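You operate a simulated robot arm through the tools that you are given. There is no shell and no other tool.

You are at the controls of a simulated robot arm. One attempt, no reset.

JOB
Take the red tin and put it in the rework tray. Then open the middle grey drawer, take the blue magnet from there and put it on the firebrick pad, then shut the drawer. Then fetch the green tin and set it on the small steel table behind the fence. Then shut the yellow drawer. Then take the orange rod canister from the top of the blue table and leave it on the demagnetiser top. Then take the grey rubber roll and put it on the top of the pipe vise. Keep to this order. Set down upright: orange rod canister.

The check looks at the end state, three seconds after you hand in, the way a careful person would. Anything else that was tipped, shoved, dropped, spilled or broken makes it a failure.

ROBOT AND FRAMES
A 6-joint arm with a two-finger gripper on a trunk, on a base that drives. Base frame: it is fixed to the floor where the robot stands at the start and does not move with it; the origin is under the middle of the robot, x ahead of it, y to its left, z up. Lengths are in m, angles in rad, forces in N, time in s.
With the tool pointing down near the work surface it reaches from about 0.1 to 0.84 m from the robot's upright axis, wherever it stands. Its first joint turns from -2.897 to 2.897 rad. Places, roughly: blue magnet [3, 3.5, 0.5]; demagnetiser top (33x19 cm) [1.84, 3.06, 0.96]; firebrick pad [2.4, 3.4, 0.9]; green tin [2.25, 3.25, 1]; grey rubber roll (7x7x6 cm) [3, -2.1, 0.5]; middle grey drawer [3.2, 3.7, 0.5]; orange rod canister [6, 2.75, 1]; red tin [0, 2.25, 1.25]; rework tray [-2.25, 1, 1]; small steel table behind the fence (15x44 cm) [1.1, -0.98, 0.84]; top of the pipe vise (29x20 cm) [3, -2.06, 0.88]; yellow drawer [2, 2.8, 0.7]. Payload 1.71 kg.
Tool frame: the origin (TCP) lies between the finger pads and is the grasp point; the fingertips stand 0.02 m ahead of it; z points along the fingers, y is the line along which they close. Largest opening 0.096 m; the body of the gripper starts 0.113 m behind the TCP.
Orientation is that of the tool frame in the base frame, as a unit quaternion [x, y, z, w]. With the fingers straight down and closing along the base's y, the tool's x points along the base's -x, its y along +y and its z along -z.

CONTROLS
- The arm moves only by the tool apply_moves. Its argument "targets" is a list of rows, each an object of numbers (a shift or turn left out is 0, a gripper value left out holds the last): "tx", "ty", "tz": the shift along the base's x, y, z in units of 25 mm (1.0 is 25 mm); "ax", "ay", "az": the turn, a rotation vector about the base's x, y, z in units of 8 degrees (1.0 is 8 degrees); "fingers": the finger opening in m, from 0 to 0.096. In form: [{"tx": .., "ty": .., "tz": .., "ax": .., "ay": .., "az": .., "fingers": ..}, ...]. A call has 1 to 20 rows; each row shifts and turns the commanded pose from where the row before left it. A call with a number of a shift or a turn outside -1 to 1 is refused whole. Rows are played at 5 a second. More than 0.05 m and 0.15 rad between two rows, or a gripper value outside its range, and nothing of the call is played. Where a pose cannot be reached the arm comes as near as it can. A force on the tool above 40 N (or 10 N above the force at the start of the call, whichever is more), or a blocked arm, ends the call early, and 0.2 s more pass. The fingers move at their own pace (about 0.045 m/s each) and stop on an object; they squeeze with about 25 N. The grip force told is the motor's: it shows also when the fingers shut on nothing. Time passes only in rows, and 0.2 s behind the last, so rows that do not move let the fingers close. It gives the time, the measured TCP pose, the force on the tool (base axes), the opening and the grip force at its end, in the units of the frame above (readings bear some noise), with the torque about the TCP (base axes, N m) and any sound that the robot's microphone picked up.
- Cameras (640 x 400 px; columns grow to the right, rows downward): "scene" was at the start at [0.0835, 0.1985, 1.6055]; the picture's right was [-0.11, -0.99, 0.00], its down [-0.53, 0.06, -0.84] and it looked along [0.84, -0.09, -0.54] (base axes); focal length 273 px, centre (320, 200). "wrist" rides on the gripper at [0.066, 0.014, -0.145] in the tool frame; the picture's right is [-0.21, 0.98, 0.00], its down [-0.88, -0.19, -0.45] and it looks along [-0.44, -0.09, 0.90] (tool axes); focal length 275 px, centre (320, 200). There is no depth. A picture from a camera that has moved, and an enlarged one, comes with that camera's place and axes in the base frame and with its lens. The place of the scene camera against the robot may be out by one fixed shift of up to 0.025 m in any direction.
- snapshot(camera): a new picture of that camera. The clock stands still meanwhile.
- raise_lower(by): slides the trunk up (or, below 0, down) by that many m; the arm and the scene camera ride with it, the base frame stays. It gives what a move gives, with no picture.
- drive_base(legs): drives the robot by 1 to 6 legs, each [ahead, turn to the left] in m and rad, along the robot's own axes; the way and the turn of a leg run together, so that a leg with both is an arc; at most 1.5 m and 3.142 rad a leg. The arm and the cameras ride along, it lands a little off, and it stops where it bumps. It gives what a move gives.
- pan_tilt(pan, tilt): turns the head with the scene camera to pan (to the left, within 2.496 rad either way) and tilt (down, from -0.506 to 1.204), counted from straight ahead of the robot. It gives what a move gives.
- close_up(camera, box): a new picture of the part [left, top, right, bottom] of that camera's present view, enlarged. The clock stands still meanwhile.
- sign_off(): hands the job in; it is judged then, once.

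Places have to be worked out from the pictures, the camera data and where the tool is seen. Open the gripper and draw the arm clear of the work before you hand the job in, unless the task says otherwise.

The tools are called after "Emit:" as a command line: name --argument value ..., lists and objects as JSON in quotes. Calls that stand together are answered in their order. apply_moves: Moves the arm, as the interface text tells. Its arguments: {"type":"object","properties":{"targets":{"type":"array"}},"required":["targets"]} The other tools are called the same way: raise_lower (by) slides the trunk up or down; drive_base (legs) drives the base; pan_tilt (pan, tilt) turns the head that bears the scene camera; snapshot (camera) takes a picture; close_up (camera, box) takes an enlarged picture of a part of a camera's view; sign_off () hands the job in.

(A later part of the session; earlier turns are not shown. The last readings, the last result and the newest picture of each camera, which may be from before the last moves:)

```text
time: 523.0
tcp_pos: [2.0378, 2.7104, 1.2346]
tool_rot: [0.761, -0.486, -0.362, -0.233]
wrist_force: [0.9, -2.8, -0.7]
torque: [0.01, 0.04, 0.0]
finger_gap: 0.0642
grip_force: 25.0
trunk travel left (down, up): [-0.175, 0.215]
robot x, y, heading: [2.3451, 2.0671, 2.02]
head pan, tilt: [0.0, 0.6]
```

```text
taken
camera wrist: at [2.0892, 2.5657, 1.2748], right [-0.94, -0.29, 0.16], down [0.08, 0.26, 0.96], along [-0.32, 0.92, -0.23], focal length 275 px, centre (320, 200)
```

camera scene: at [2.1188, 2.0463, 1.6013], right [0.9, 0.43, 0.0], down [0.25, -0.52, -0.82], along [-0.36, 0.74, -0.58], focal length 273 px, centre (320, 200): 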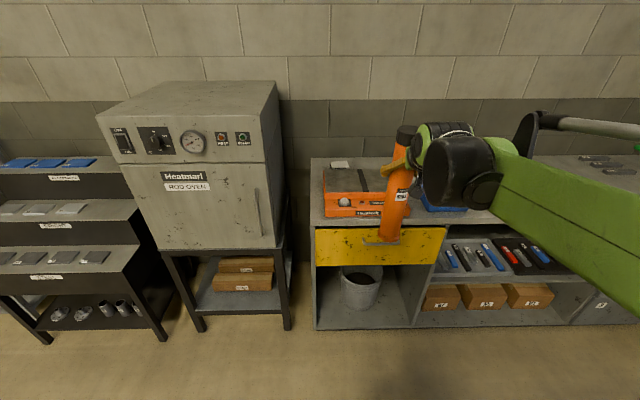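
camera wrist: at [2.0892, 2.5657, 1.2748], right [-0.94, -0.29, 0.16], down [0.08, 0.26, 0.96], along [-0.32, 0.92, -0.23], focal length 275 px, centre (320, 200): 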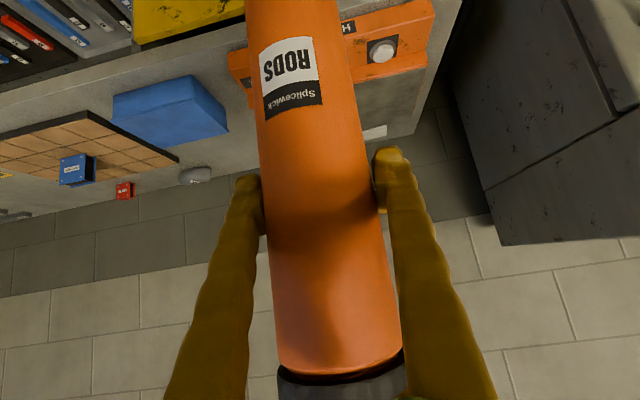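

The canister is still upright in the grip. The demagnetiser plate centre checks out near [1.82, 3.055]; I'll raise the tool 5 cm and roll 0.39 m forward over it.

Emit:
apply_moves --targets '[{"tz": 0.7}, {"tz": 0.7}, {"tz": 0.6}, {}]'

Emit:
drive_base --legs '[[0.39, 0.015]]'

Emit:
snapshot --camera "scene"

Emit:
snapshot --camera "wrist"

```text
time: 524.0
tcp_pos: [2.0374, 2.7128, 1.2856]
tool_rot: [0.76, -0.487, -0.362, -0.234]
wrist_force: [-0.1, -0.1, -1.6]
torque: [-0.01, 0.01, 0.02]
finger_gap: 0.0639
grip_force: 24.7
trunk travel left (down, up): [-0.175, 0.215]
robot x, y, heading: [2.3446, 2.0631, 2.016]
head pan, tilt: [0.0, 0.6]
```

```text
time: 527.2
tcp_pos: [1.848, 3.0565, 1.286]
tool_rot: [0.766, -0.478, -0.363, -0.23]
wrist_force: [-0.5, -1.2, -2.6]
torque: [0.0, 0.02, -0.01]
finger_gap: 0.0639
grip_force: 24.9
trunk travel left (down, up): [-0.175, 0.215]
robot x, y, heading: [2.1694, 2.4148, 2.036]
head pan, tilt: [0.0, 0.6]
```

```text
taken
camera scene: at [1.9435, 2.3956, 1.6011], right [0.89, 0.45, 0.0], down [0.26, -0.51, -0.82], along [-0.37, 0.73, -0.58], focal length 273 px, centre (320, 200)
```

scene: 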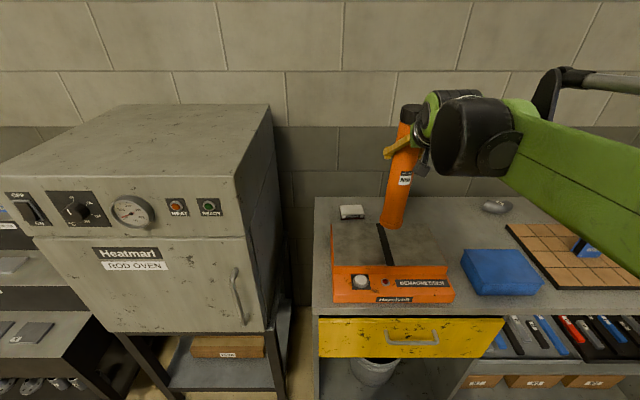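

```text
taken
camera wrist: at [1.9036, 2.9115, 1.3256], right [-0.94, -0.31, 0.16], down [0.07, 0.27, 0.96], along [-0.34, 0.91, -0.23], focal length 275 px, centre (320, 200)
```

wrist: 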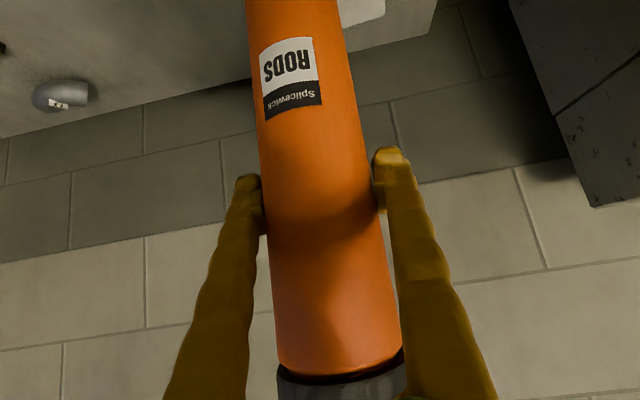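

Canister is vertical and over the plate centre (u 3.02, n 1.90). Lowering 8 cm with a 1 cm nudge inward, then small steps to contact.

Emit:
apply_moves --targets '[{"tx": -0.09, "ty": 0.18, "tz": -0.7}, {"tx": -0.09, "ty": 0.18, "tz": -0.7}, {"tz": -0.7}, {"tz": -0.6}, {"tz": -0.4}, {}]'

Emit:
close_up --camera "scene" --box '[310, 100, 470, 310]'

```text
time: 528.6
tcp_pos: [1.8531, 3.0442, 1.2206]
tool_rot: [0.763, -0.476, -0.37, -0.232]
wrist_force: [2.4, -1.2, -2.5]
torque: [0.05, 0.02, 0.0]
finger_gap: 0.0637
grip_force: 24.7
trunk travel left (down, up): [-0.175, 0.215]
robot x, y, heading: [2.1692, 2.4141, 2.041]
head pan, tilt: [0.0, 0.6]
```

```text
1.90 times, centred on (390, 205) of scene
camera zoom: at [1.9461, 2.3906, 1.6014], right [0.89, 0.45, 0.0], down [0.26, -0.51, -0.82], along [-0.37, 0.73, -0.57], focal length 521 px, centre (187, 190)
```

zoom: 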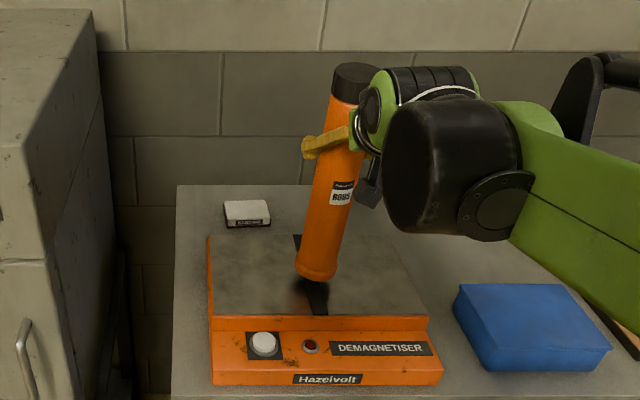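

The canister is vertical within a couple of degrees; the tool pitch has sagged 1.8° from the pick pose, so I'll correct that and nudge 2 cm inward while lowering.

Emit:
apply_moves --targets '[{"tx": -0.18, "ty": 0.36, "ax": -0.1, "ay": -0.05}, {"tx": -0.18, "ty": 0.36, "ax": -0.1, "ay": -0.05}, {"tz": -0.4}, {"tz": -0.3}, {}]'

Emit:
close_up --camera "scene" --box '[310, 100, 470, 310]'

```text
time: 529.8
tcp_pos: [1.8445, 3.0673, 1.2001]
tool_rot: [0.769, -0.48, -0.357, -0.225]
wrist_force: [0.3, -0.4, -1.3]
torque: [0.01, 0.02, -0.05]
finger_gap: 0.0636
grip_force: 25.4
trunk travel left (down, up): [-0.175, 0.215]
robot x, y, heading: [2.1715, 2.4211, 2.042]
head pan, tilt: [0.0, 0.6]
```

```text
1.90 times, centred on (390, 205) of scene
camera zoom: at [1.9435, 2.3957, 1.6011], right [0.89, 0.45, 0.0], down [0.26, -0.51, -0.82], along [-0.37, 0.73, -0.58], focal length 521 px, centre (187, 190)
```

zoom: 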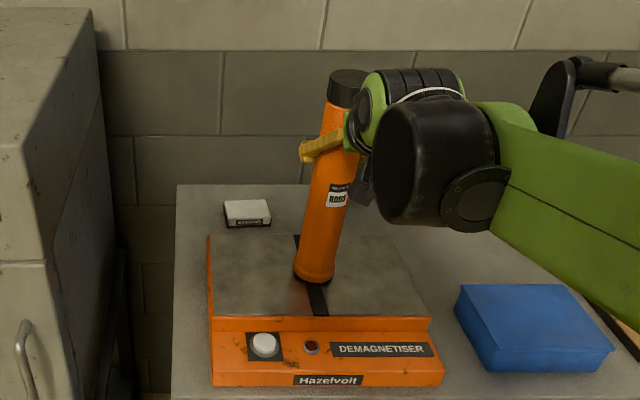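

Pitch matches the pick pose again. Now small steps down to contact.

Emit:
apply_moves --targets '[{"tz": -0.2}, {"tz": -0.2}, {"tz": -0.16}, {}]'

Emit:
apply_moves --targets '[{"tz": -0.14}, {"tz": -0.14}, {}]'

Emit:
close_up --camera "scene" --box '[310, 100, 470, 310]'

```text
time: 530.8
tcp_pos: [1.844, 3.0655, 1.1884]
tool_rot: [0.769, -0.48, -0.358, -0.226]
wrist_force: [-1.7, -3.3, 26.7]
torque: [-0.1, -0.11, -0.08]
finger_gap: 0.0621
grip_force: 25.5
trunk travel left (down, up): [-0.175, 0.215]
robot x, y, heading: [2.1687, 2.4152, 2.047]
head pan, tilt: [0.0, 0.6]
```

```text
time: 531.6
tcp_pos: [1.8451, 3.0634, 1.1819]
tool_rot: [0.769, -0.479, -0.358, -0.226]
wrist_force: [-2.9, -3.1, 25.0]
torque: [-0.15, -0.06, -0.01]
finger_gap: 0.062
grip_force: 25.1
trunk travel left (down, up): [-0.175, 0.215]
robot x, y, heading: [2.1682, 2.4153, 2.044]
head pan, tilt: [0.0, 0.6]
```

```text
1.90 times, centred on (390, 205) of scene
camera zoom: at [1.9489, 2.3842, 1.6017], right [0.89, 0.45, 0.0], down [0.26, -0.51, -0.82], along [-0.37, 0.73, -0.57], focal length 521 px, centre (187, 190)
```

zoom: 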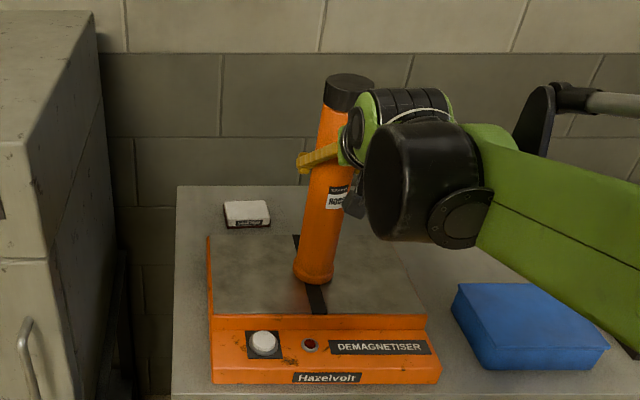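

Contact (26 N up) — the canister's base is on the plate. I'll ease off until the load is nearly gone, checking force.

Emit:
apply_moves --targets '[{"tz": 0.12}, {"tz": 0.1}, {}]'

Emit:
snapshot --camera "wrist"

```text
time: 532.4
tcp_pos: [1.8441, 3.067, 1.1831]
tool_rot: [0.769, -0.48, -0.357, -0.224]
wrist_force: [-0.1, 0.4, -2.0]
torque: [0.01, 0.02, 0.01]
finger_gap: 0.0619
grip_force: 25.0
trunk travel left (down, up): [-0.175, 0.215]
robot x, y, heading: [2.1684, 2.4185, 2.041]
head pan, tilt: [0.0, 0.6]
```

```text
taken
camera wrist: at [1.8985, 2.9229, 1.2266], right [-0.94, -0.31, 0.15], down [0.06, 0.28, 0.96], along [-0.34, 0.91, -0.24], focal length 275 px, centre (320, 200)
```

wrist: 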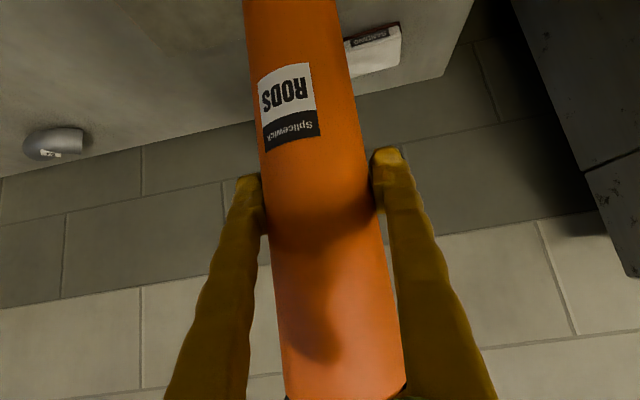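

Load now reads −2 N, so it hangs a hair above the plate. Lowering 1.5–2 mm for light contact before opening.

Emit:
apply_moves --targets '[{"tz": -0.07}, {}]'

```text
time: 533.0
tcp_pos: [1.844, 3.0659, 1.1826]
tool_rot: [0.769, -0.479, -0.358, -0.225]
wrist_force: [-0.1, -0.8, -2.1]
torque: [0.02, 0.02, 0.02]
finger_gap: 0.0618
grip_force: 25.2
trunk travel left (down, up): [-0.175, 0.215]
robot x, y, heading: [2.1719, 2.4185, 2.041]
head pan, tilt: [0.0, 0.6]
```

Emit:
apply_moves --targets '[{"tz": -0.07}, {}]'

```text
time: 533.6
tcp_pos: [1.8445, 3.066, 1.1818]
tool_rot: [0.769, -0.48, -0.358, -0.225]
wrist_force: [0.4, -0.4, 10.4]
torque: [0.07, 0.1, 0.02]
finger_gap: 0.0619
grip_force: 25.2
trunk travel left (down, up): [-0.175, 0.215]
robot x, y, heading: [2.1711, 2.4149, 2.041]
head pan, tilt: [0.0, 0.6]
```

Light contact (about 12 N on the plate). Opening the fingers gently.

Emit:
apply_moves --targets '[{"fingers": 0.07}, {}, {}, {"fingers": 0.088}, {}, {}]'

Emit:
snapshot --camera "wrist"

Emit:
close_up --camera "scene" --box '[310, 100, 470, 310]'

```text
time: 535.0
tcp_pos: [1.8435, 3.0671, 1.1812]
tool_rot: [0.769, -0.48, -0.358, -0.225]
wrist_force: [0.5, 0.3, -0.2]
torque: [0.0, 0.0, -0.01]
finger_gap: 0.0881
grip_force: 0.0
trunk travel left (down, up): [-0.175, 0.215]
robot x, y, heading: [2.1694, 2.4221, 2.043]
head pan, tilt: [0.0, 0.6]
```

```text
taken
camera wrist: at [1.8984, 2.9225, 1.224], right [-0.94, -0.31, 0.15], down [0.07, 0.28, 0.96], along [-0.34, 0.91, -0.24], focal length 275 px, centre (320, 200)
```

wrist: 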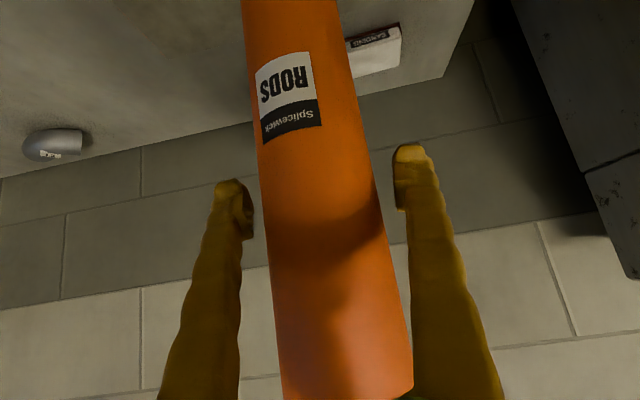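

```text
1.90 times, centred on (390, 205) of scene
camera zoom: at [1.9435, 2.3957, 1.6011], right [0.89, 0.45, 0.0], down [0.26, -0.51, -0.82], along [-0.37, 0.73, -0.58], focal length 521 px, centre (187, 190)
```

zoom: 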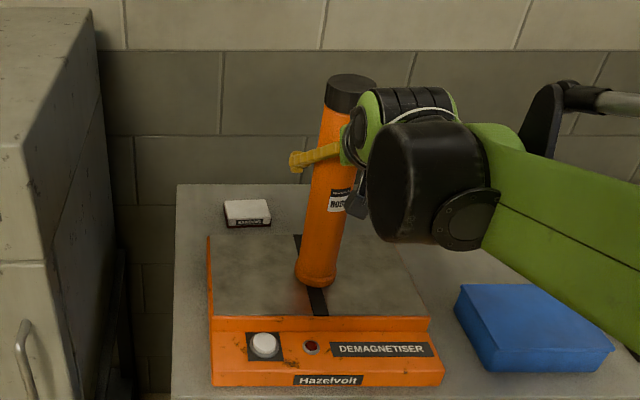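

The canister stands on its own. Withdrawing straight back along the finger direction, slowly.

Emit:
apply_moves --targets '[{"tx": 0.175, "ty": -0.36}, {"tx": 0.26, "ty": -0.54}, {"tx": 0.35, "ty": -0.72}, {"tx": 0.35, "ty": -0.72}, {"tx": 0.35, "ty": -0.72}, {"tx": 0.4, "ty": -0.82}, {"tx": 0.4, "ty": -0.82}, {"tx": 0.4, "ty": -0.82}, {}]'

Emit:
snapshot --camera "wrist"

Emit:
snapshot --camera "scene"

```text
time: 537.0
tcp_pos: [1.9112, 2.9279, 1.1807]
tool_rot: [0.769, -0.48, -0.357, -0.225]
wrist_force: [-1.0, -0.3, -1.0]
torque: [0.02, 0.03, 0.02]
finger_gap: 0.088
grip_force: 0.0
trunk travel left (down, up): [-0.175, 0.215]
robot x, y, heading: [2.1725, 2.4187, 2.042]
head pan, tilt: [0.0, 0.6]
```

```text
taken
camera wrist: at [1.9652, 2.7831, 1.2238], right [-0.94, -0.31, 0.15], down [0.07, 0.28, 0.96], along [-0.34, 0.91, -0.24], focal length 275 px, centre (320, 200)
```

wrist: 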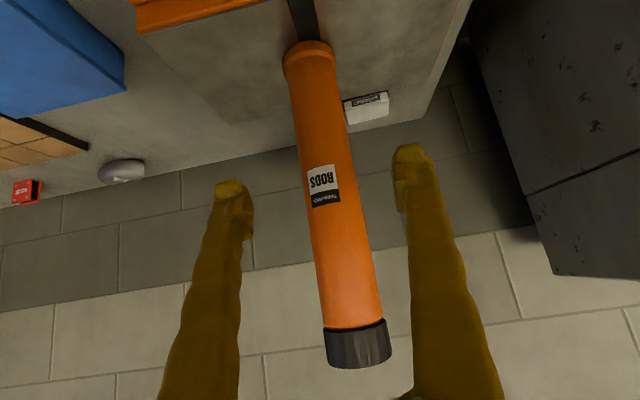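

```text
taken
camera scene: at [1.9438, 2.3951, 1.6011], right [0.89, 0.45, 0.0], down [0.26, -0.51, -0.82], along [-0.37, 0.73, -0.58], focal length 273 px, centre (320, 200)
```

scene: 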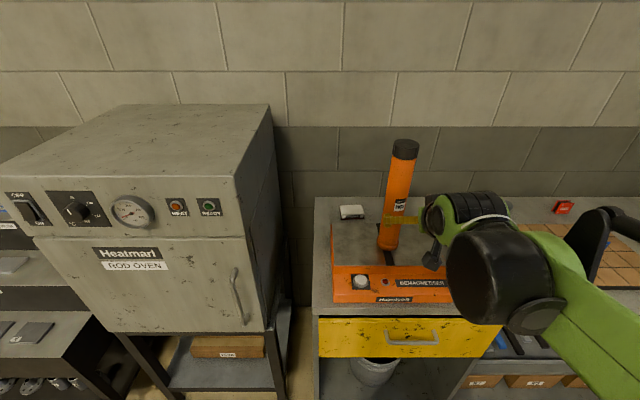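

The canister stands upright on the demagnetiser and the yellow drawer is shut. Last job: the rubber roll. I'll back off and drive toward the pipe vise, stopping well short to look.

Emit:
drive_base --legs '[[-0.5, 0], [0, 2.958], [1.2, 0], [1.1, 0]]'

Emit:
pan_tilt --pan 0 --tilt 0.45

Emit:
snapshot --camera "scene"

```text
time: 566.8
tcp_pos: [3.3818, -0.7102, 1.181]
tool_rot: [0.522, 0.741, -0.245, 0.345]
wrist_force: [0.0, -0.1, 0.6]
torque: [0.0, 0.04, -0.01]
finger_gap: 0.088
grip_force: 0.0
trunk travel left (down, up): [-0.175, 0.215]
robot x, y, heading: [3.1795, -0.1732, -1.208]
head pan, tilt: [0.0, 0.6]
```

```text
time: 567.5
tcp_pos: [3.3765, -0.6978, 1.1872]
tool_rot: [0.521, 0.739, -0.247, 0.349]
wrist_force: [-0.3, 0.1, 0.2]
torque: [0.03, 0.02, -0.02]
finger_gap: 0.0879
grip_force: 0.2
trunk travel left (down, up): [-0.175, 0.215]
robot x, y, heading: [3.1787, -0.1733, -1.203]
head pan, tilt: [0.0, 0.45]
```

```text
taken
camera scene: at [3.3929, -0.1453, 1.6162], right [-0.94, -0.35, 0.0], down [-0.15, 0.4, -0.9], along [0.32, -0.85, -0.43], focal length 273 px, centre (320, 200)
```

scene: 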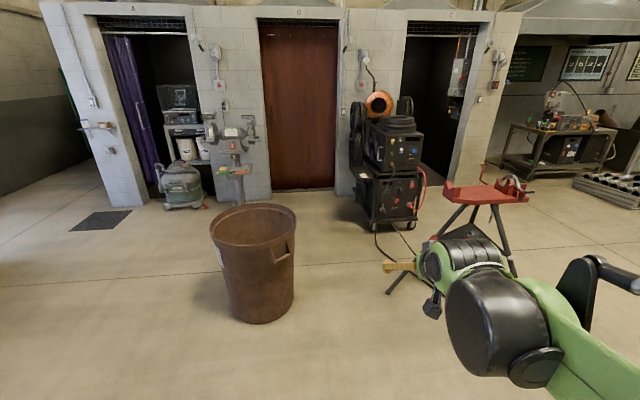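

The red tripod pipe vise is at right; let me enlarge it.

Emit:
close_up --camera "scene" --box '[370, 150, 570, 310]'

```text
2.50 times, centred on (470, 230) of scene
camera zoom: at [3.3929, -0.1453, 1.6162], right [-0.94, -0.35, 0.0], down [-0.15, 0.4, -0.9], along [0.32, -0.85, -0.43], focal length 683 px, centre (-55, 125)
```

zoom: 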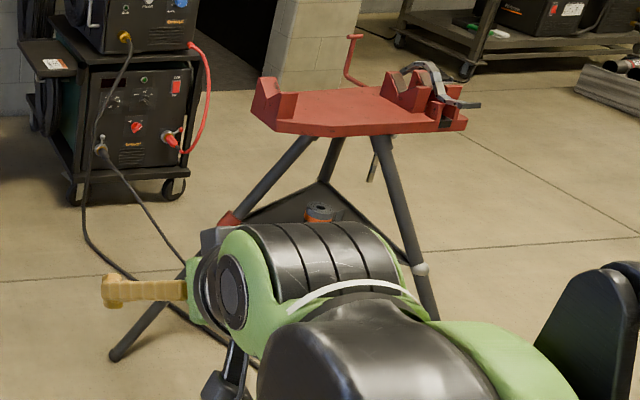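

The tripod's tray below the red vise top holds a roll; welding cables run on the floor past the tripod, so I'll approach from the north-east side. Driving partway and facing it.

Emit:
drive_base --legs '[[0, -0.111], [0.85, 0], [0, -0.612]]'

Emit:
pan_tilt --pan 0.0 --tilt 0.6

Emit:
snapshot --camera "scene"

Emit:
snapshot --camera "wrist"

```text
time: 576.7
tcp_pos: [3.1779, -1.5032, 1.1853]
tool_rot: [0.751, 0.503, -0.355, 0.237]
wrist_force: [0.1, 0.3, 1.5]
torque: [0.04, 0.0, -0.02]
finger_gap: 0.088
grip_force: 0.1
trunk travel left (down, up): [-0.175, 0.215]
robot x, y, heading: [3.3862, -0.9808, -1.946]
head pan, tilt: [0.0, 0.45]
```

```text
time: 577.4
tcp_pos: [3.1852, -1.4879, 1.1931]
tool_rot: [0.749, 0.502, -0.36, 0.239]
wrist_force: [-0.1, 0.2, -0.2]
torque: [0.02, 0.02, 0.01]
finger_gap: 0.0881
grip_force: 0.1
trunk travel left (down, up): [-0.175, 0.215]
robot x, y, heading: [3.3839, -0.9782, -1.943]
head pan, tilt: [0.0, 0.6]
```

```text
taken
camera scene: at [3.5645, -1.0952, 1.6028], right [-0.93, 0.36, 0.0], down [0.2, 0.52, -0.83], along [-0.3, -0.77, -0.56], focal length 273 px, centre (320, 200)
```

scene: 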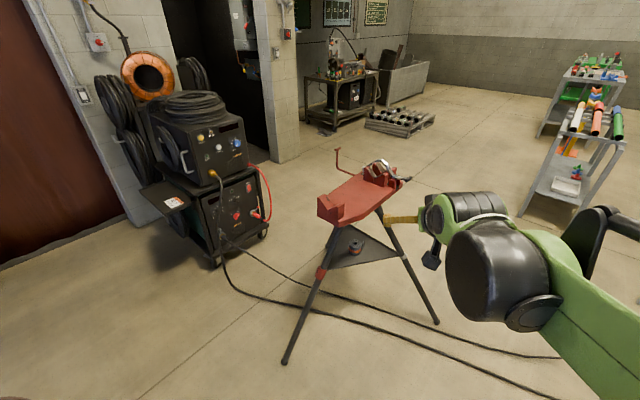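

```text
taken
camera wrist: at [3.2566, -1.3506, 1.2328], right [0.86, -0.49, 0.16], down [-0.25, -0.12, 0.96], along [-0.46, -0.86, -0.22], focal length 275 px, centre (320, 200)
```

wrist: 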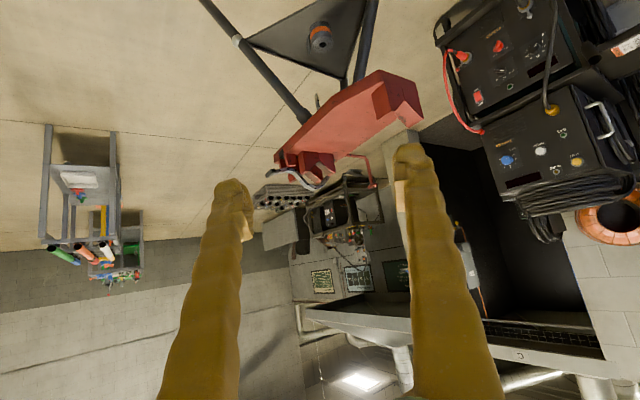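

Enlarging the tripod tray and the vise top.

Emit:
close_up --camera "scene" --box '[300, 140, 420, 280]'

Emit:
close_up --camera "wrist" --box '[240, 0, 440, 200]'

```text
2.86 times, centred on (360, 210) of scene
camera zoom: at [3.5645, -1.0952, 1.6028], right [-0.93, 0.36, 0.0], down [0.2, 0.52, -0.83], along [-0.3, -0.77, -0.56], focal length 781 px, centre (206, 171)
```

zoom: 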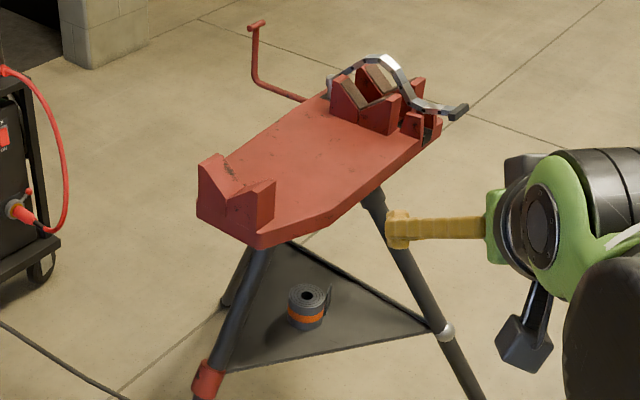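

```text
2.00 times, centred on (340, 100) of wrist
camera zoom: at [3.2566, -1.3506, 1.2328], right [0.86, -0.49, 0.16], down [-0.25, -0.12, 0.96], along [-0.46, -0.86, -0.22], focal length 551 px, centre (280, 400)
```

zoom: 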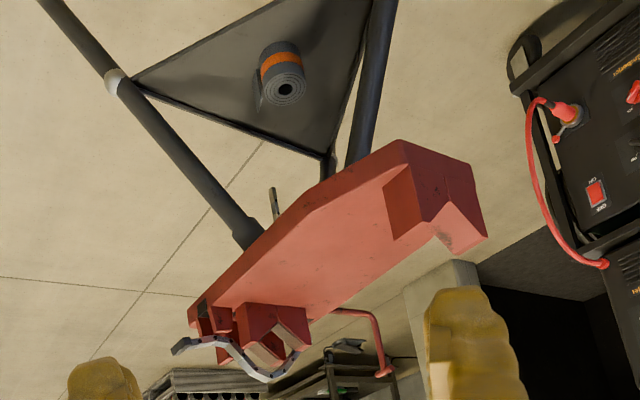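

The roll (grey with an orange band, standing upright) sits on the tray at about [2.965, -2.095], right under the red vise top, whose long axis runs along the wall direction. I'll stand on the +n/+u side, clear of the cables and between the legs, facing the vise.

Emit:
drive_base --legs '[[0, -0.759], [0.534, 0], [0, 1.597]]'

Emit:
pan_tilt --pan -0.1 --tilt 0.8

Emit:
snapshot --camera "scene"

Emit:
snapshot --camera "wrist"

```text
time: 590.5
tcp_pos: [3.1636, -1.6901, 1.193]
tool_rot: [0.466, 0.772, -0.225, 0.37]
wrist_force: [-0.2, 0.4, -0.2]
torque: [0.01, 0.0, 0.03]
finger_gap: 0.0882
grip_force: 0.0
trunk travel left (down, up): [-0.175, 0.215]
robot x, y, heading: [2.9053, -1.2089, -1.071]
head pan, tilt: [0.0, 0.6]
```

```text
time: 591.2
tcp_pos: [3.1603, -1.686, 1.1965]
tool_rot: [0.466, 0.77, -0.227, 0.372]
wrist_force: [0.0, 0.7, 0.9]
torque: [0.05, 0.03, 0.01]
finger_gap: 0.0881
grip_force: 0.1
trunk travel left (down, up): [-0.175, 0.215]
robot x, y, heading: [2.8993, -1.2103, -1.073]
head pan, tilt: [-0.099, 0.799]
```

```text
taken
camera scene: at [3.1036, -1.1617, 1.5852], right [-0.92, -0.39, 0.0], down [-0.28, 0.66, -0.7], along [0.27, -0.64, -0.72], focal length 273 px, centre (320, 200)
```

scene: 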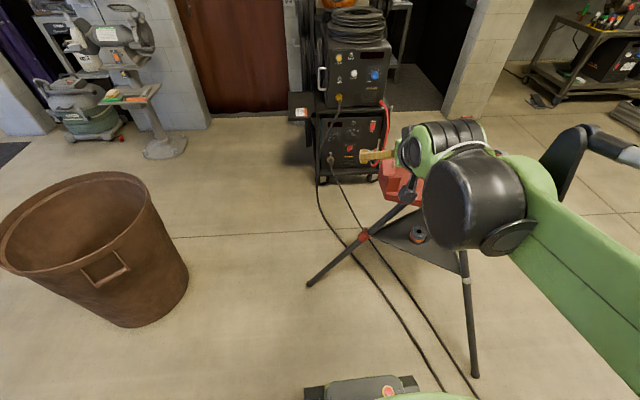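

```text
taken
camera wrist: at [3.1018, -1.5426, 1.2346], right [0.93, 0.34, 0.16], down [-0.07, -0.26, 0.96], along [0.37, -0.9, -0.22], focal length 275 px, centre (320, 200)
```

wrist: 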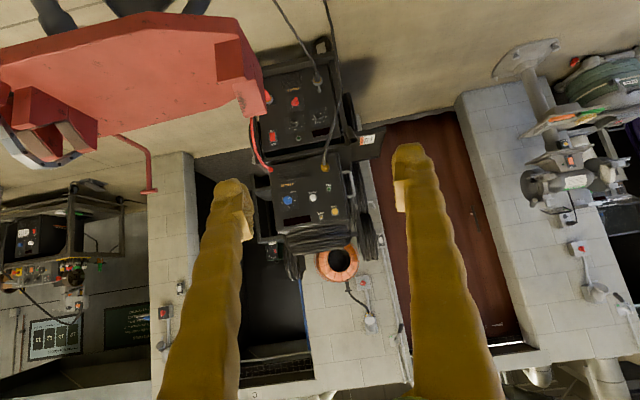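

The cables are ~15 cm clear of my base. The roll is ~0.87 m from my axis under the vise plate, so I'll lower the trunk, yaw the tool toward it with a 55° pitch, and stage in front of the plate.

Emit:
raise_lower --by -0.17

Emit:
apply_moves --targets '[{"tx": -0.819, "ty": -0.567, "tz": -0.4, "az": -0.925}, {"tx": -0.819, "ty": -0.567, "tz": -0.4, "az": -0.925}, {"tx": -0.819, "ty": -0.567, "tz": -0.4, "az": -0.925}, {"tx": -0.819, "ty": -0.567, "tz": -0.4}, {"tx": -0.819, "ty": -0.567, "tz": -0.4, "ax": 0.693, "ay": 0.063}, {"tx": -0.819, "ty": -0.567, "tz": -0.4, "ax": 0.693, "ay": 0.063}, {"tx": -0.819, "ty": -0.567, "tz": -0.4, "ax": 0.693, "ay": 0.063}, {"tx": -0.819, "ty": -0.567, "tz": -0.4}, {"tx": -0.819, "ty": -0.567, "tz": -0.4}, {"tx": -0.819, "ty": -0.567, "tz": -0.4}, {}]'

Emit:
snapshot --camera "wrist"

Emit:
snapshot --camera "scene"

```text
time: 593.1
tcp_pos: [3.1582, -1.6844, 1.0279]
tool_rot: [0.467, 0.769, -0.228, 0.372]
wrist_force: [-1.1, -0.1, 0.7]
torque: [0.06, 0.04, 0.01]
finger_gap: 0.088
grip_force: 0.1
trunk travel left (down, up): [-0.005, 0.385]
robot x, y, heading: [2.9014, -1.2111, -1.067]
head pan, tilt: [-0.099, 0.799]
```

```text
time: 595.5
tcp_pos: [2.9524, -1.8213, 0.928]
tool_rot: [0.64, 0.706, -0.205, 0.224]
wrist_force: [-1.2, 1.4, 1.2]
torque: [-0.11, -0.06, 0.04]
finger_gap: 0.088
grip_force: 0.2
trunk travel left (down, up): [-0.005, 0.385]
robot x, y, heading: [2.8999, -1.21, -1.072]
head pan, tilt: [-0.099, 0.799]
```

```text
taken
camera wrist: at [2.9539, -1.6836, 1.0083], right [0.99, -0.07, 0.12], down [-0.14, -0.47, 0.87], along [-0.01, -0.88, -0.48], focal length 275 px, centre (320, 200)
```

wrist: 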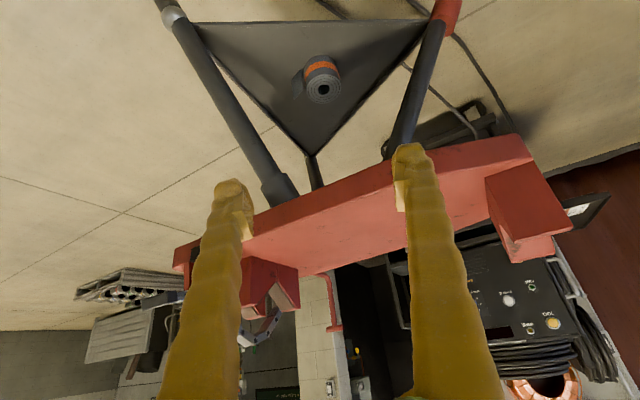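

```text
taken
camera scene: at [3.1119, -1.1766, 1.4144], right [-0.92, -0.39, 0.0], down [-0.29, 0.67, -0.69], along [0.27, -0.63, -0.73], focal length 273 px, centre (320, 200)
```

scene: 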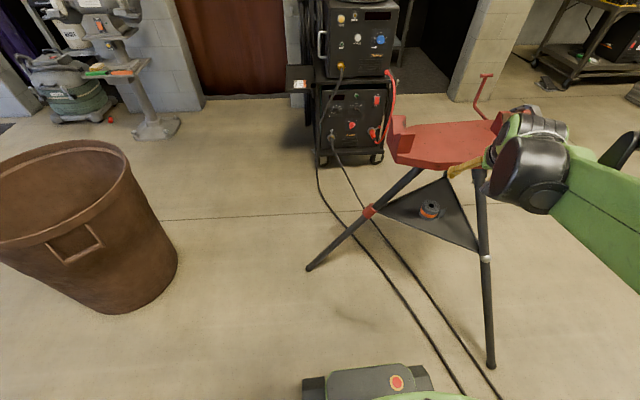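

Both views agree: roll top centre at [2.990, -2.073, 0.544], so its middle is at z≈0.514, about 11 cm inside the plate's edge. I'll move down to a pre-grasp point on the 55° approach line, below the plate edge.

Emit:
apply_moves --targets '[{"tx": 0.1, "ty": -0.43, "tz": -0.84, "fingers": 0.096}, {"tx": 0.1, "ty": -0.43, "tz": -0.84}, {"tx": 0.1, "ty": -0.43, "tz": -0.84}, {"tx": 0.1, "ty": -0.43, "tz": -0.84}, {"tx": 0.1, "ty": -0.43, "tz": -0.84}, {"tx": 0.1, "ty": -0.43, "tz": -0.84}, {"tx": 0.1, "ty": -0.43, "tz": -0.84}, {"tx": 0.1, "ty": -0.43, "tz": -0.84}, {"tx": 0.1, "ty": -0.43, "tz": -0.84}, {"tx": 0.1, "ty": -0.43, "tz": -0.84}, {}]'

Emit:
snapshot --camera "wrist"

Emit:
snapshot --camera "scene"

```text
time: 597.9
tcp_pos: [2.9748, -1.9229, 0.7195]
tool_rot: [0.641, 0.704, -0.206, 0.224]
wrist_force: [-0.6, 0.0, 1.2]
torque: [0.0, 0.0, -0.03]
finger_gap: 0.0962
grip_force: 0.0
trunk travel left (down, up): [-0.005, 0.385]
robot x, y, heading: [2.9016, -1.2142, -1.068]
head pan, tilt: [-0.099, 0.799]
```

```text
taken
camera wrist: at [2.9761, -1.7852, 0.7998], right [0.99, -0.07, 0.12], down [-0.14, -0.47, 0.87], along [-0.01, -0.88, -0.48], focal length 275 px, centre (320, 200)
```

wrist: 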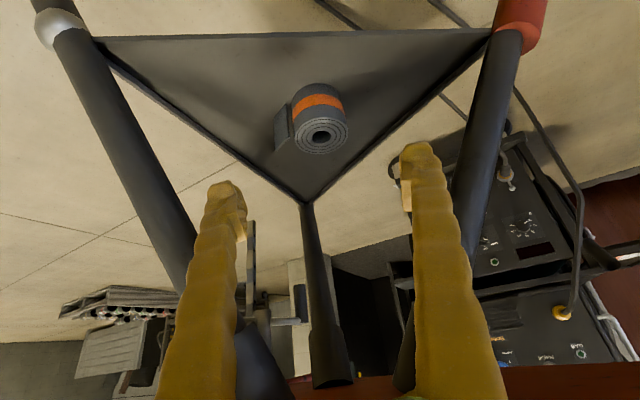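

```text
taken
camera scene: at [3.1122, -1.1776, 1.4144], right [-0.92, -0.39, 0.0], down [-0.29, 0.67, -0.69], along [0.27, -0.63, -0.73], focal length 273 px, centre (320, 200)
```

scene: 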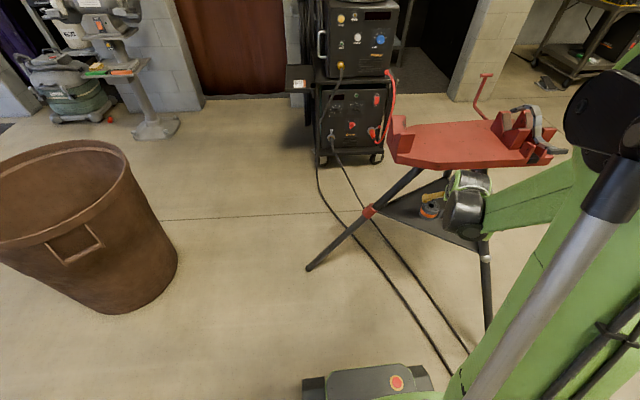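

The tool axis points straight at the roll's middle, 0.25 m ahead. Advancing 16 cm along the axis and checking.

Emit:
apply_moves --targets '[{"tx": 0.0485, "ty": -0.5186, "tz": -0.7344}, {"tx": 0.0485, "ty": -0.5186, "tz": -0.7344}, {"tx": 0.0485, "ty": -0.5186, "tz": -0.7344}, {"tx": 0.0485, "ty": -0.5186, "tz": -0.7344}, {"tx": 0.0485, "ty": -0.5186, "tz": -0.7344}, {"tx": 0.0485, "ty": -0.5186, "tz": -0.7344}, {"tx": 0.0485, "ty": -0.5186, "tz": -0.7344}, {}]'

Emit:
snapshot --camera "wrist"

Emit:
snapshot --camera "scene"

```text
time: 599.7
tcp_pos: [2.9821, -2.0158, 0.5917]
tool_rot: [0.641, 0.705, -0.205, 0.225]
wrist_force: [-0.3, 0.6, 0.7]
torque: [0.0, -0.02, 0.01]
finger_gap: 0.096
grip_force: 0.0
trunk travel left (down, up): [-0.005, 0.385]
robot x, y, heading: [2.9005, -1.2146, -1.071]
head pan, tilt: [-0.099, 0.799]
```

```text
taken
camera wrist: at [2.9837, -1.8774, 0.6721], right [0.99, -0.07, 0.12], down [-0.14, -0.47, 0.87], along [-0.01, -0.88, -0.48], focal length 275 px, centre (320, 200)
```

wrist: 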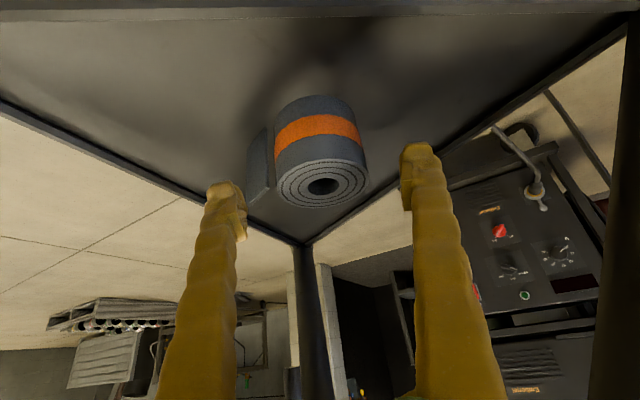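

```text
taken
camera scene: at [3.1123, -1.1777, 1.4144], right [-0.92, -0.39, 0.0], down [-0.29, 0.67, -0.69], along [0.27, -0.63, -0.73], focal length 273 px, centre (320, 200)
```

scene: 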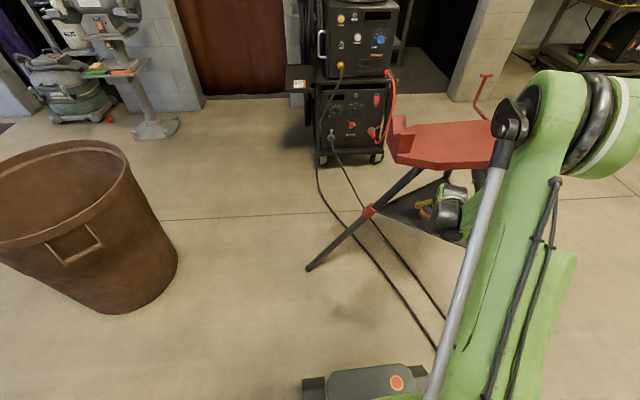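

The roll has a loose tail sticking out on its left side. I'll enlarge the wrist view to judge the clearance for the left finger.

Emit:
close_up --camera "wrist" --box '[200, 80, 440, 230]'

```text
2.67 times, centred on (320, 155) of wrist
camera zoom: at [2.9837, -1.8774, 0.6721], right [0.99, -0.07, 0.12], down [-0.14, -0.47, 0.87], along [-0.01, -0.88, -0.48], focal length 734 px, centre (320, 320)
```

zoom: 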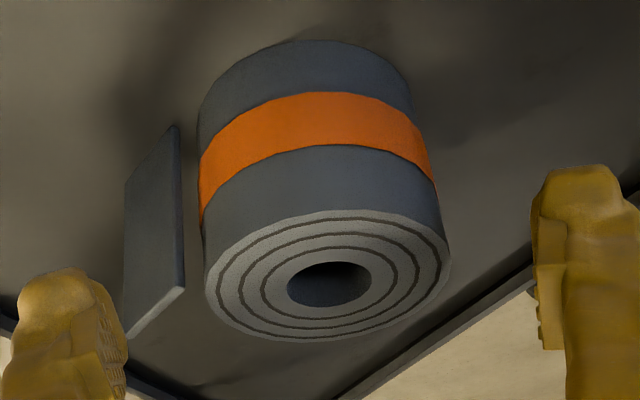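

The roll's tail lies just left of it, angled away from me, so a straight approach would put the left finger into it. I'll back out 10 cm and yaw the tool 30° clockwise so the fingers straddle the roll clear of the tail.

Emit:
apply_moves --targets '[{"tx": -0.054, "ty": 0.576, "tz": 0.816}, {"tx": -0.054, "ty": 0.576, "tz": 0.816}, {"tx": -0.054, "ty": 0.576, "tz": 0.816}, {"tx": -0.054, "ty": 0.576, "tz": 0.816}, {"az": -0.9375, "tx": 0.466, "ty": -0.23, "tz": -0.15}, {"az": -0.9375, "tx": 0.466, "ty": -0.23, "tz": -0.15}, {"az": -0.9375, "tx": 0.466, "ty": -0.23, "tz": -0.15}, {"az": -0.9375, "tx": 0.466, "ty": -0.23, "tz": -0.15}, {}]'

Emit:
snapshot --camera "wrist"

Emit:
snapshot --camera "scene"

```text
time: 601.7
tcp_pos: [3.0252, -1.9812, 0.6581]
tool_rot: [0.801, 0.514, -0.257, 0.164]
wrist_force: [-0.2, -0.9, 0.4]
torque: [-0.05, 0.01, 0.03]
finger_gap: 0.0959
grip_force: 0.0
trunk travel left (down, up): [-0.005, 0.385]
robot x, y, heading: [2.9034, -1.2115, -1.068]
head pan, tilt: [-0.099, 0.799]
```

```text
taken
camera wrist: at [3.0959, -1.862, 0.7379], right [0.82, -0.56, 0.12], down [-0.36, -0.34, 0.87], along [-0.45, -0.76, -0.48], focal length 275 px, centre (320, 200)
```

wrist: 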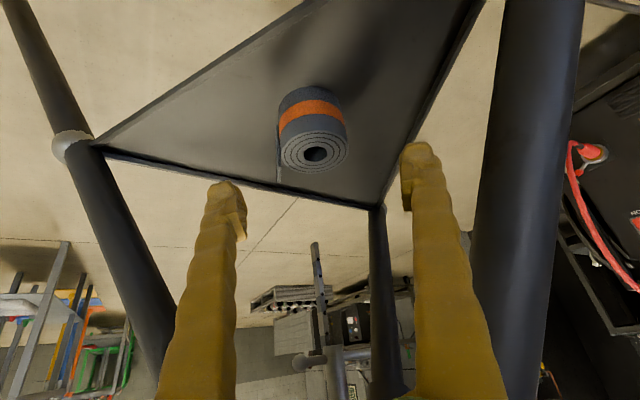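

```text
taken
camera scene: at [3.1122, -1.1778, 1.4144], right [-0.92, -0.39, 0.0], down [-0.29, 0.67, -0.69], along [0.27, -0.63, -0.73], focal length 273 px, centre (320, 200)
```

scene: 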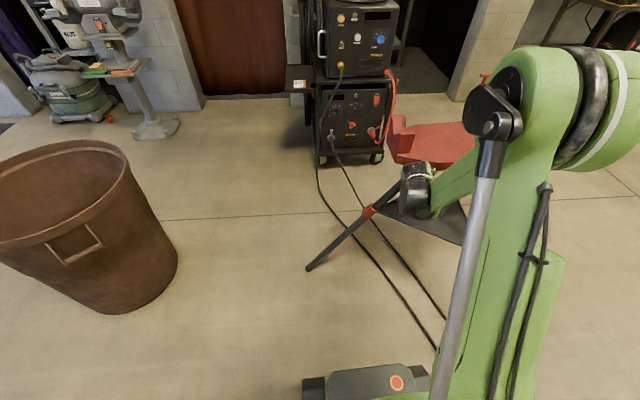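

From this angle the tail is edge-on, hugging the roll's left side – good. Refined roll centre is [2.985, -2.053, ~0.532]. Advancing 10 cm toward it.

Emit:
apply_moves --targets '[{"tx": -0.28, "ty": -0.5, "tz": -0.85}, {"tx": -0.28, "ty": -0.5, "tz": -0.85}, {"tx": -0.28, "ty": -0.5, "tz": -0.85}, {"tx": -0.28, "ty": -0.5, "tz": -0.85}, {}]'

Emit:
snapshot --camera "wrist"

```text
time: 602.9
tcp_pos: [2.9964, -2.0312, 0.5722]
tool_rot: [0.801, 0.515, -0.257, 0.164]
wrist_force: [-0.1, 0.2, 0.6]
torque: [-0.01, -0.02, 0.02]
finger_gap: 0.0959
grip_force: 0.0
trunk travel left (down, up): [-0.005, 0.385]
robot x, y, heading: [2.9013, -1.2125, -1.073]
head pan, tilt: [-0.099, 0.799]
```

```text
taken
camera wrist: at [3.0667, -1.9122, 0.6522], right [0.82, -0.56, 0.12], down [-0.36, -0.34, 0.87], along [-0.45, -0.76, -0.48], focal length 275 px, centre (320, 200)
```

wrist: 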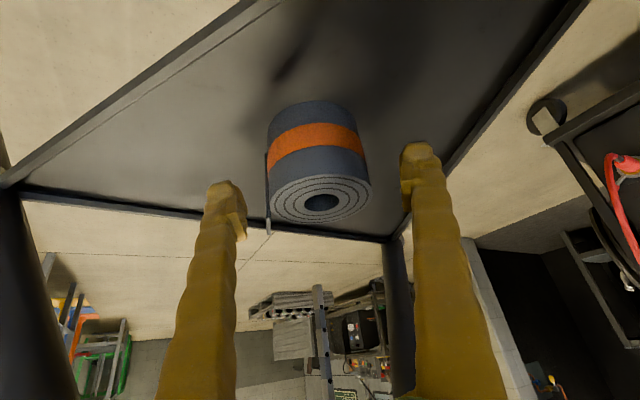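

Fingers clear both the roll and its tail on each side. Final advance of 4 cm to the roll's centre, then close.

Emit:
apply_moves --targets '[{"tx": -0.21, "ty": -0.36, "tz": -0.66}, {"tx": -0.21, "ty": -0.36, "tz": -0.66}, {}]'

Emit:
snapshot --camera "wrist"

```text
time: 603.7
tcp_pos: [2.9863, -2.0508, 0.5416]
tool_rot: [0.801, 0.515, -0.257, 0.164]
wrist_force: [0.0, -0.6, 0.8]
torque: [0.02, 0.0, 0.04]
finger_gap: 0.096
grip_force: 0.1
trunk travel left (down, up): [-0.005, 0.385]
robot x, y, heading: [2.9036, -1.2145, -1.074]
head pan, tilt: [-0.099, 0.799]
```

```text
taken
camera wrist: at [3.056, -1.9311, 0.6198], right [0.82, -0.56, 0.12], down [-0.36, -0.34, 0.87], along [-0.45, -0.76, -0.48], focal length 275 px, centre (320, 200)
```

wrist: 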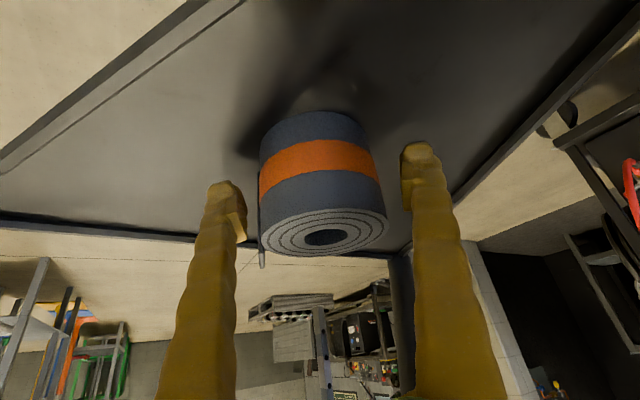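

Roll is between the pads at TCP depth. Closing.

Emit:
apply_moves --targets '[{"fingers": 0.04}, {}, {}, {}, {}]'

Emit:
snapshot --camera "wrist"

```text
time: 604.9
tcp_pos: [2.9863, -2.0499, 0.5412]
tool_rot: [0.801, 0.516, -0.256, 0.165]
wrist_force: [1.3, -0.6, 0.3]
torque: [0.02, 0.05, 0.0]
finger_gap: 0.0746
grip_force: 25.3
trunk travel left (down, up): [-0.005, 0.385]
robot x, y, heading: [2.9032, -1.21, -1.071]
head pan, tilt: [-0.099, 0.799]
```

```text
taken
camera wrist: at [3.0562, -1.931, 0.62], right [0.82, -0.56, 0.12], down [-0.36, -0.34, 0.87], along [-0.45, -0.76, -0.48], focal length 275 px, centre (320, 200)
```

wrist: 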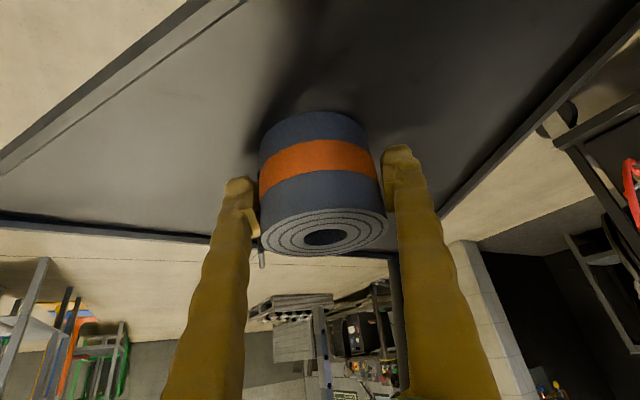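

Gripped (74.6 mm incl. the tail). I'll lift 2.5 cm, then draw it out low toward me so it clears the plate's edge before rising.

Emit:
apply_moves --targets '[{"tz": 0.4}, {"tz": 0.6}, {"tx": -0.08, "ty": 0.8, "tz": 0.4}, {"tx": -0.08, "ty": 0.8, "tz": 0.4}, {"tx": -0.08, "ty": 0.8, "tz": 0.4}, {"tx": -0.08, "ty": 0.8, "tz": 0.4}, {}]'

Emit:
snapshot --camera "wrist"

Emit:
snapshot --camera "scene"

```text
time: 606.5
tcp_pos: [2.9787, -1.9689, 0.6075]
tool_rot: [0.801, 0.515, -0.257, 0.163]
wrist_force: [0.3, 0.2, -1.1]
torque: [0.01, 0.0, -0.03]
finger_gap: 0.0743
grip_force: 25.0
trunk travel left (down, up): [-0.005, 0.385]
robot x, y, heading: [2.9001, -1.2149, -1.066]
head pan, tilt: [-0.099, 0.799]
```

```text
taken
camera wrist: at [3.048, -1.8501, 0.6866], right [0.82, -0.56, 0.12], down [-0.36, -0.34, 0.87], along [-0.45, -0.76, -0.48], focal length 275 px, centre (320, 200)
```

wrist: 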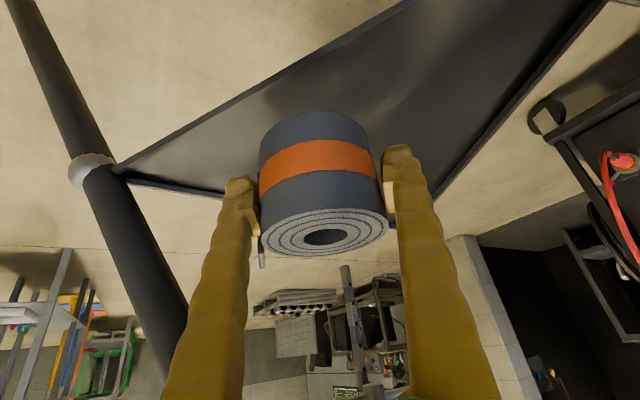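

```text
taken
camera scene: at [3.1122, -1.1779, 1.4144], right [-0.92, -0.39, 0.0], down [-0.29, 0.67, -0.69], along [0.27, -0.63, -0.73], focal length 273 px, centre (320, 200)
```

scene: 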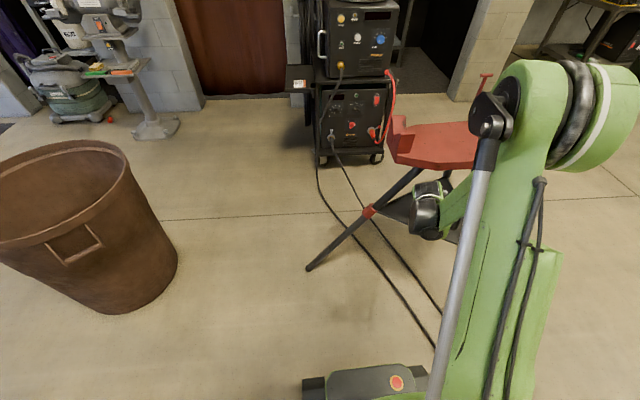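

Roll is off the tray and level. Continuing out until it is well clear of the plate edge.

Emit:
apply_moves --targets '[{"tx": -0.08, "ty": 0.85, "tz": 0.4}, {"tx": -0.08, "ty": 0.85, "tz": 0.4}, {"tx": -0.08, "ty": 0.85, "tz": 0.4}, {"tx": -0.08, "ty": 0.85, "tz": 0.4}, {"tx": -0.08, "ty": 0.85, "tz": 0.4}, {"tx": -0.08, "ty": 0.85, "tz": 0.4}, {}]'

Emit:
snapshot --camera "wrist"

```text
time: 608.1
tcp_pos: [2.963, -1.8396, 0.6665]
tool_rot: [0.801, 0.515, -0.257, 0.164]
wrist_force: [0.2, -0.3, -1.2]
torque: [0.0, 0.0, 0.02]
finger_gap: 0.0744
grip_force: 25.4
trunk travel left (down, up): [-0.005, 0.385]
robot x, y, heading: [2.9038, -1.2118, -1.072]
head pan, tilt: [-0.099, 0.799]
```

```text
taken
camera wrist: at [3.0339, -1.721, 0.7456], right [0.82, -0.56, 0.12], down [-0.36, -0.34, 0.87], along [-0.45, -0.76, -0.48], focal length 275 px, centre (320, 200)
```

wrist: 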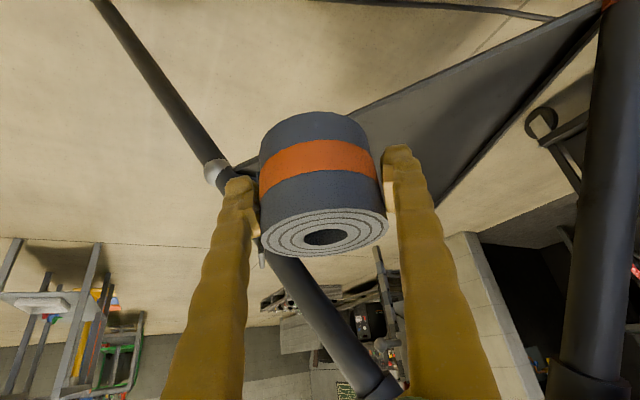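

Roll is clear of the plate edge (7 cm). Raising the trunk 0.34 m to bring it above the vise top.

Emit:
raise_lower --by 0.34

Emit:
snapshot --camera "wrist"

Emit:
snapshot --camera "scene"

```text
time: 611.5
tcp_pos: [2.964, -1.8405, 1.0063]
tool_rot: [0.801, 0.515, -0.257, 0.165]
wrist_force: [0.1, -0.4, -1.0]
torque: [0.01, -0.01, 0.04]
finger_gap: 0.0744
grip_force: 25.4
trunk travel left (down, up): [-0.345, 0.045]
robot x, y, heading: [2.9064, -1.2129, -1.074]
head pan, tilt: [-0.099, 0.799]
```

```text
taken
camera wrist: at [3.0342, -1.7213, 1.0854], right [0.82, -0.56, 0.12], down [-0.36, -0.34, 0.87], along [-0.45, -0.76, -0.48], focal length 275 px, centre (320, 200)
```

wrist: 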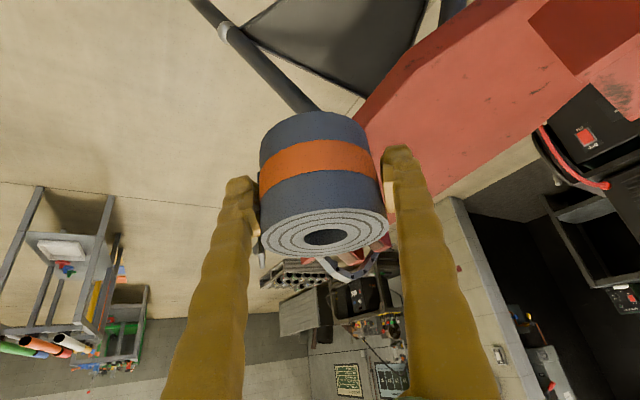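

```text
taken
camera scene: at [3.1148, -1.1825, 1.7542], right [-0.92, -0.39, 0.0], down [-0.29, 0.67, -0.69], along [0.27, -0.63, -0.73], focal length 273 px, centre (320, 200)
```

scene: 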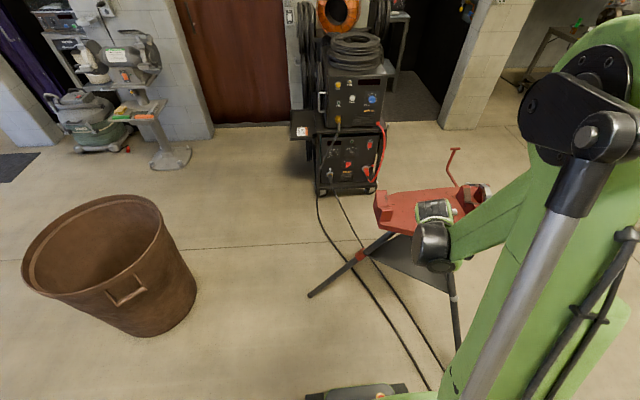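

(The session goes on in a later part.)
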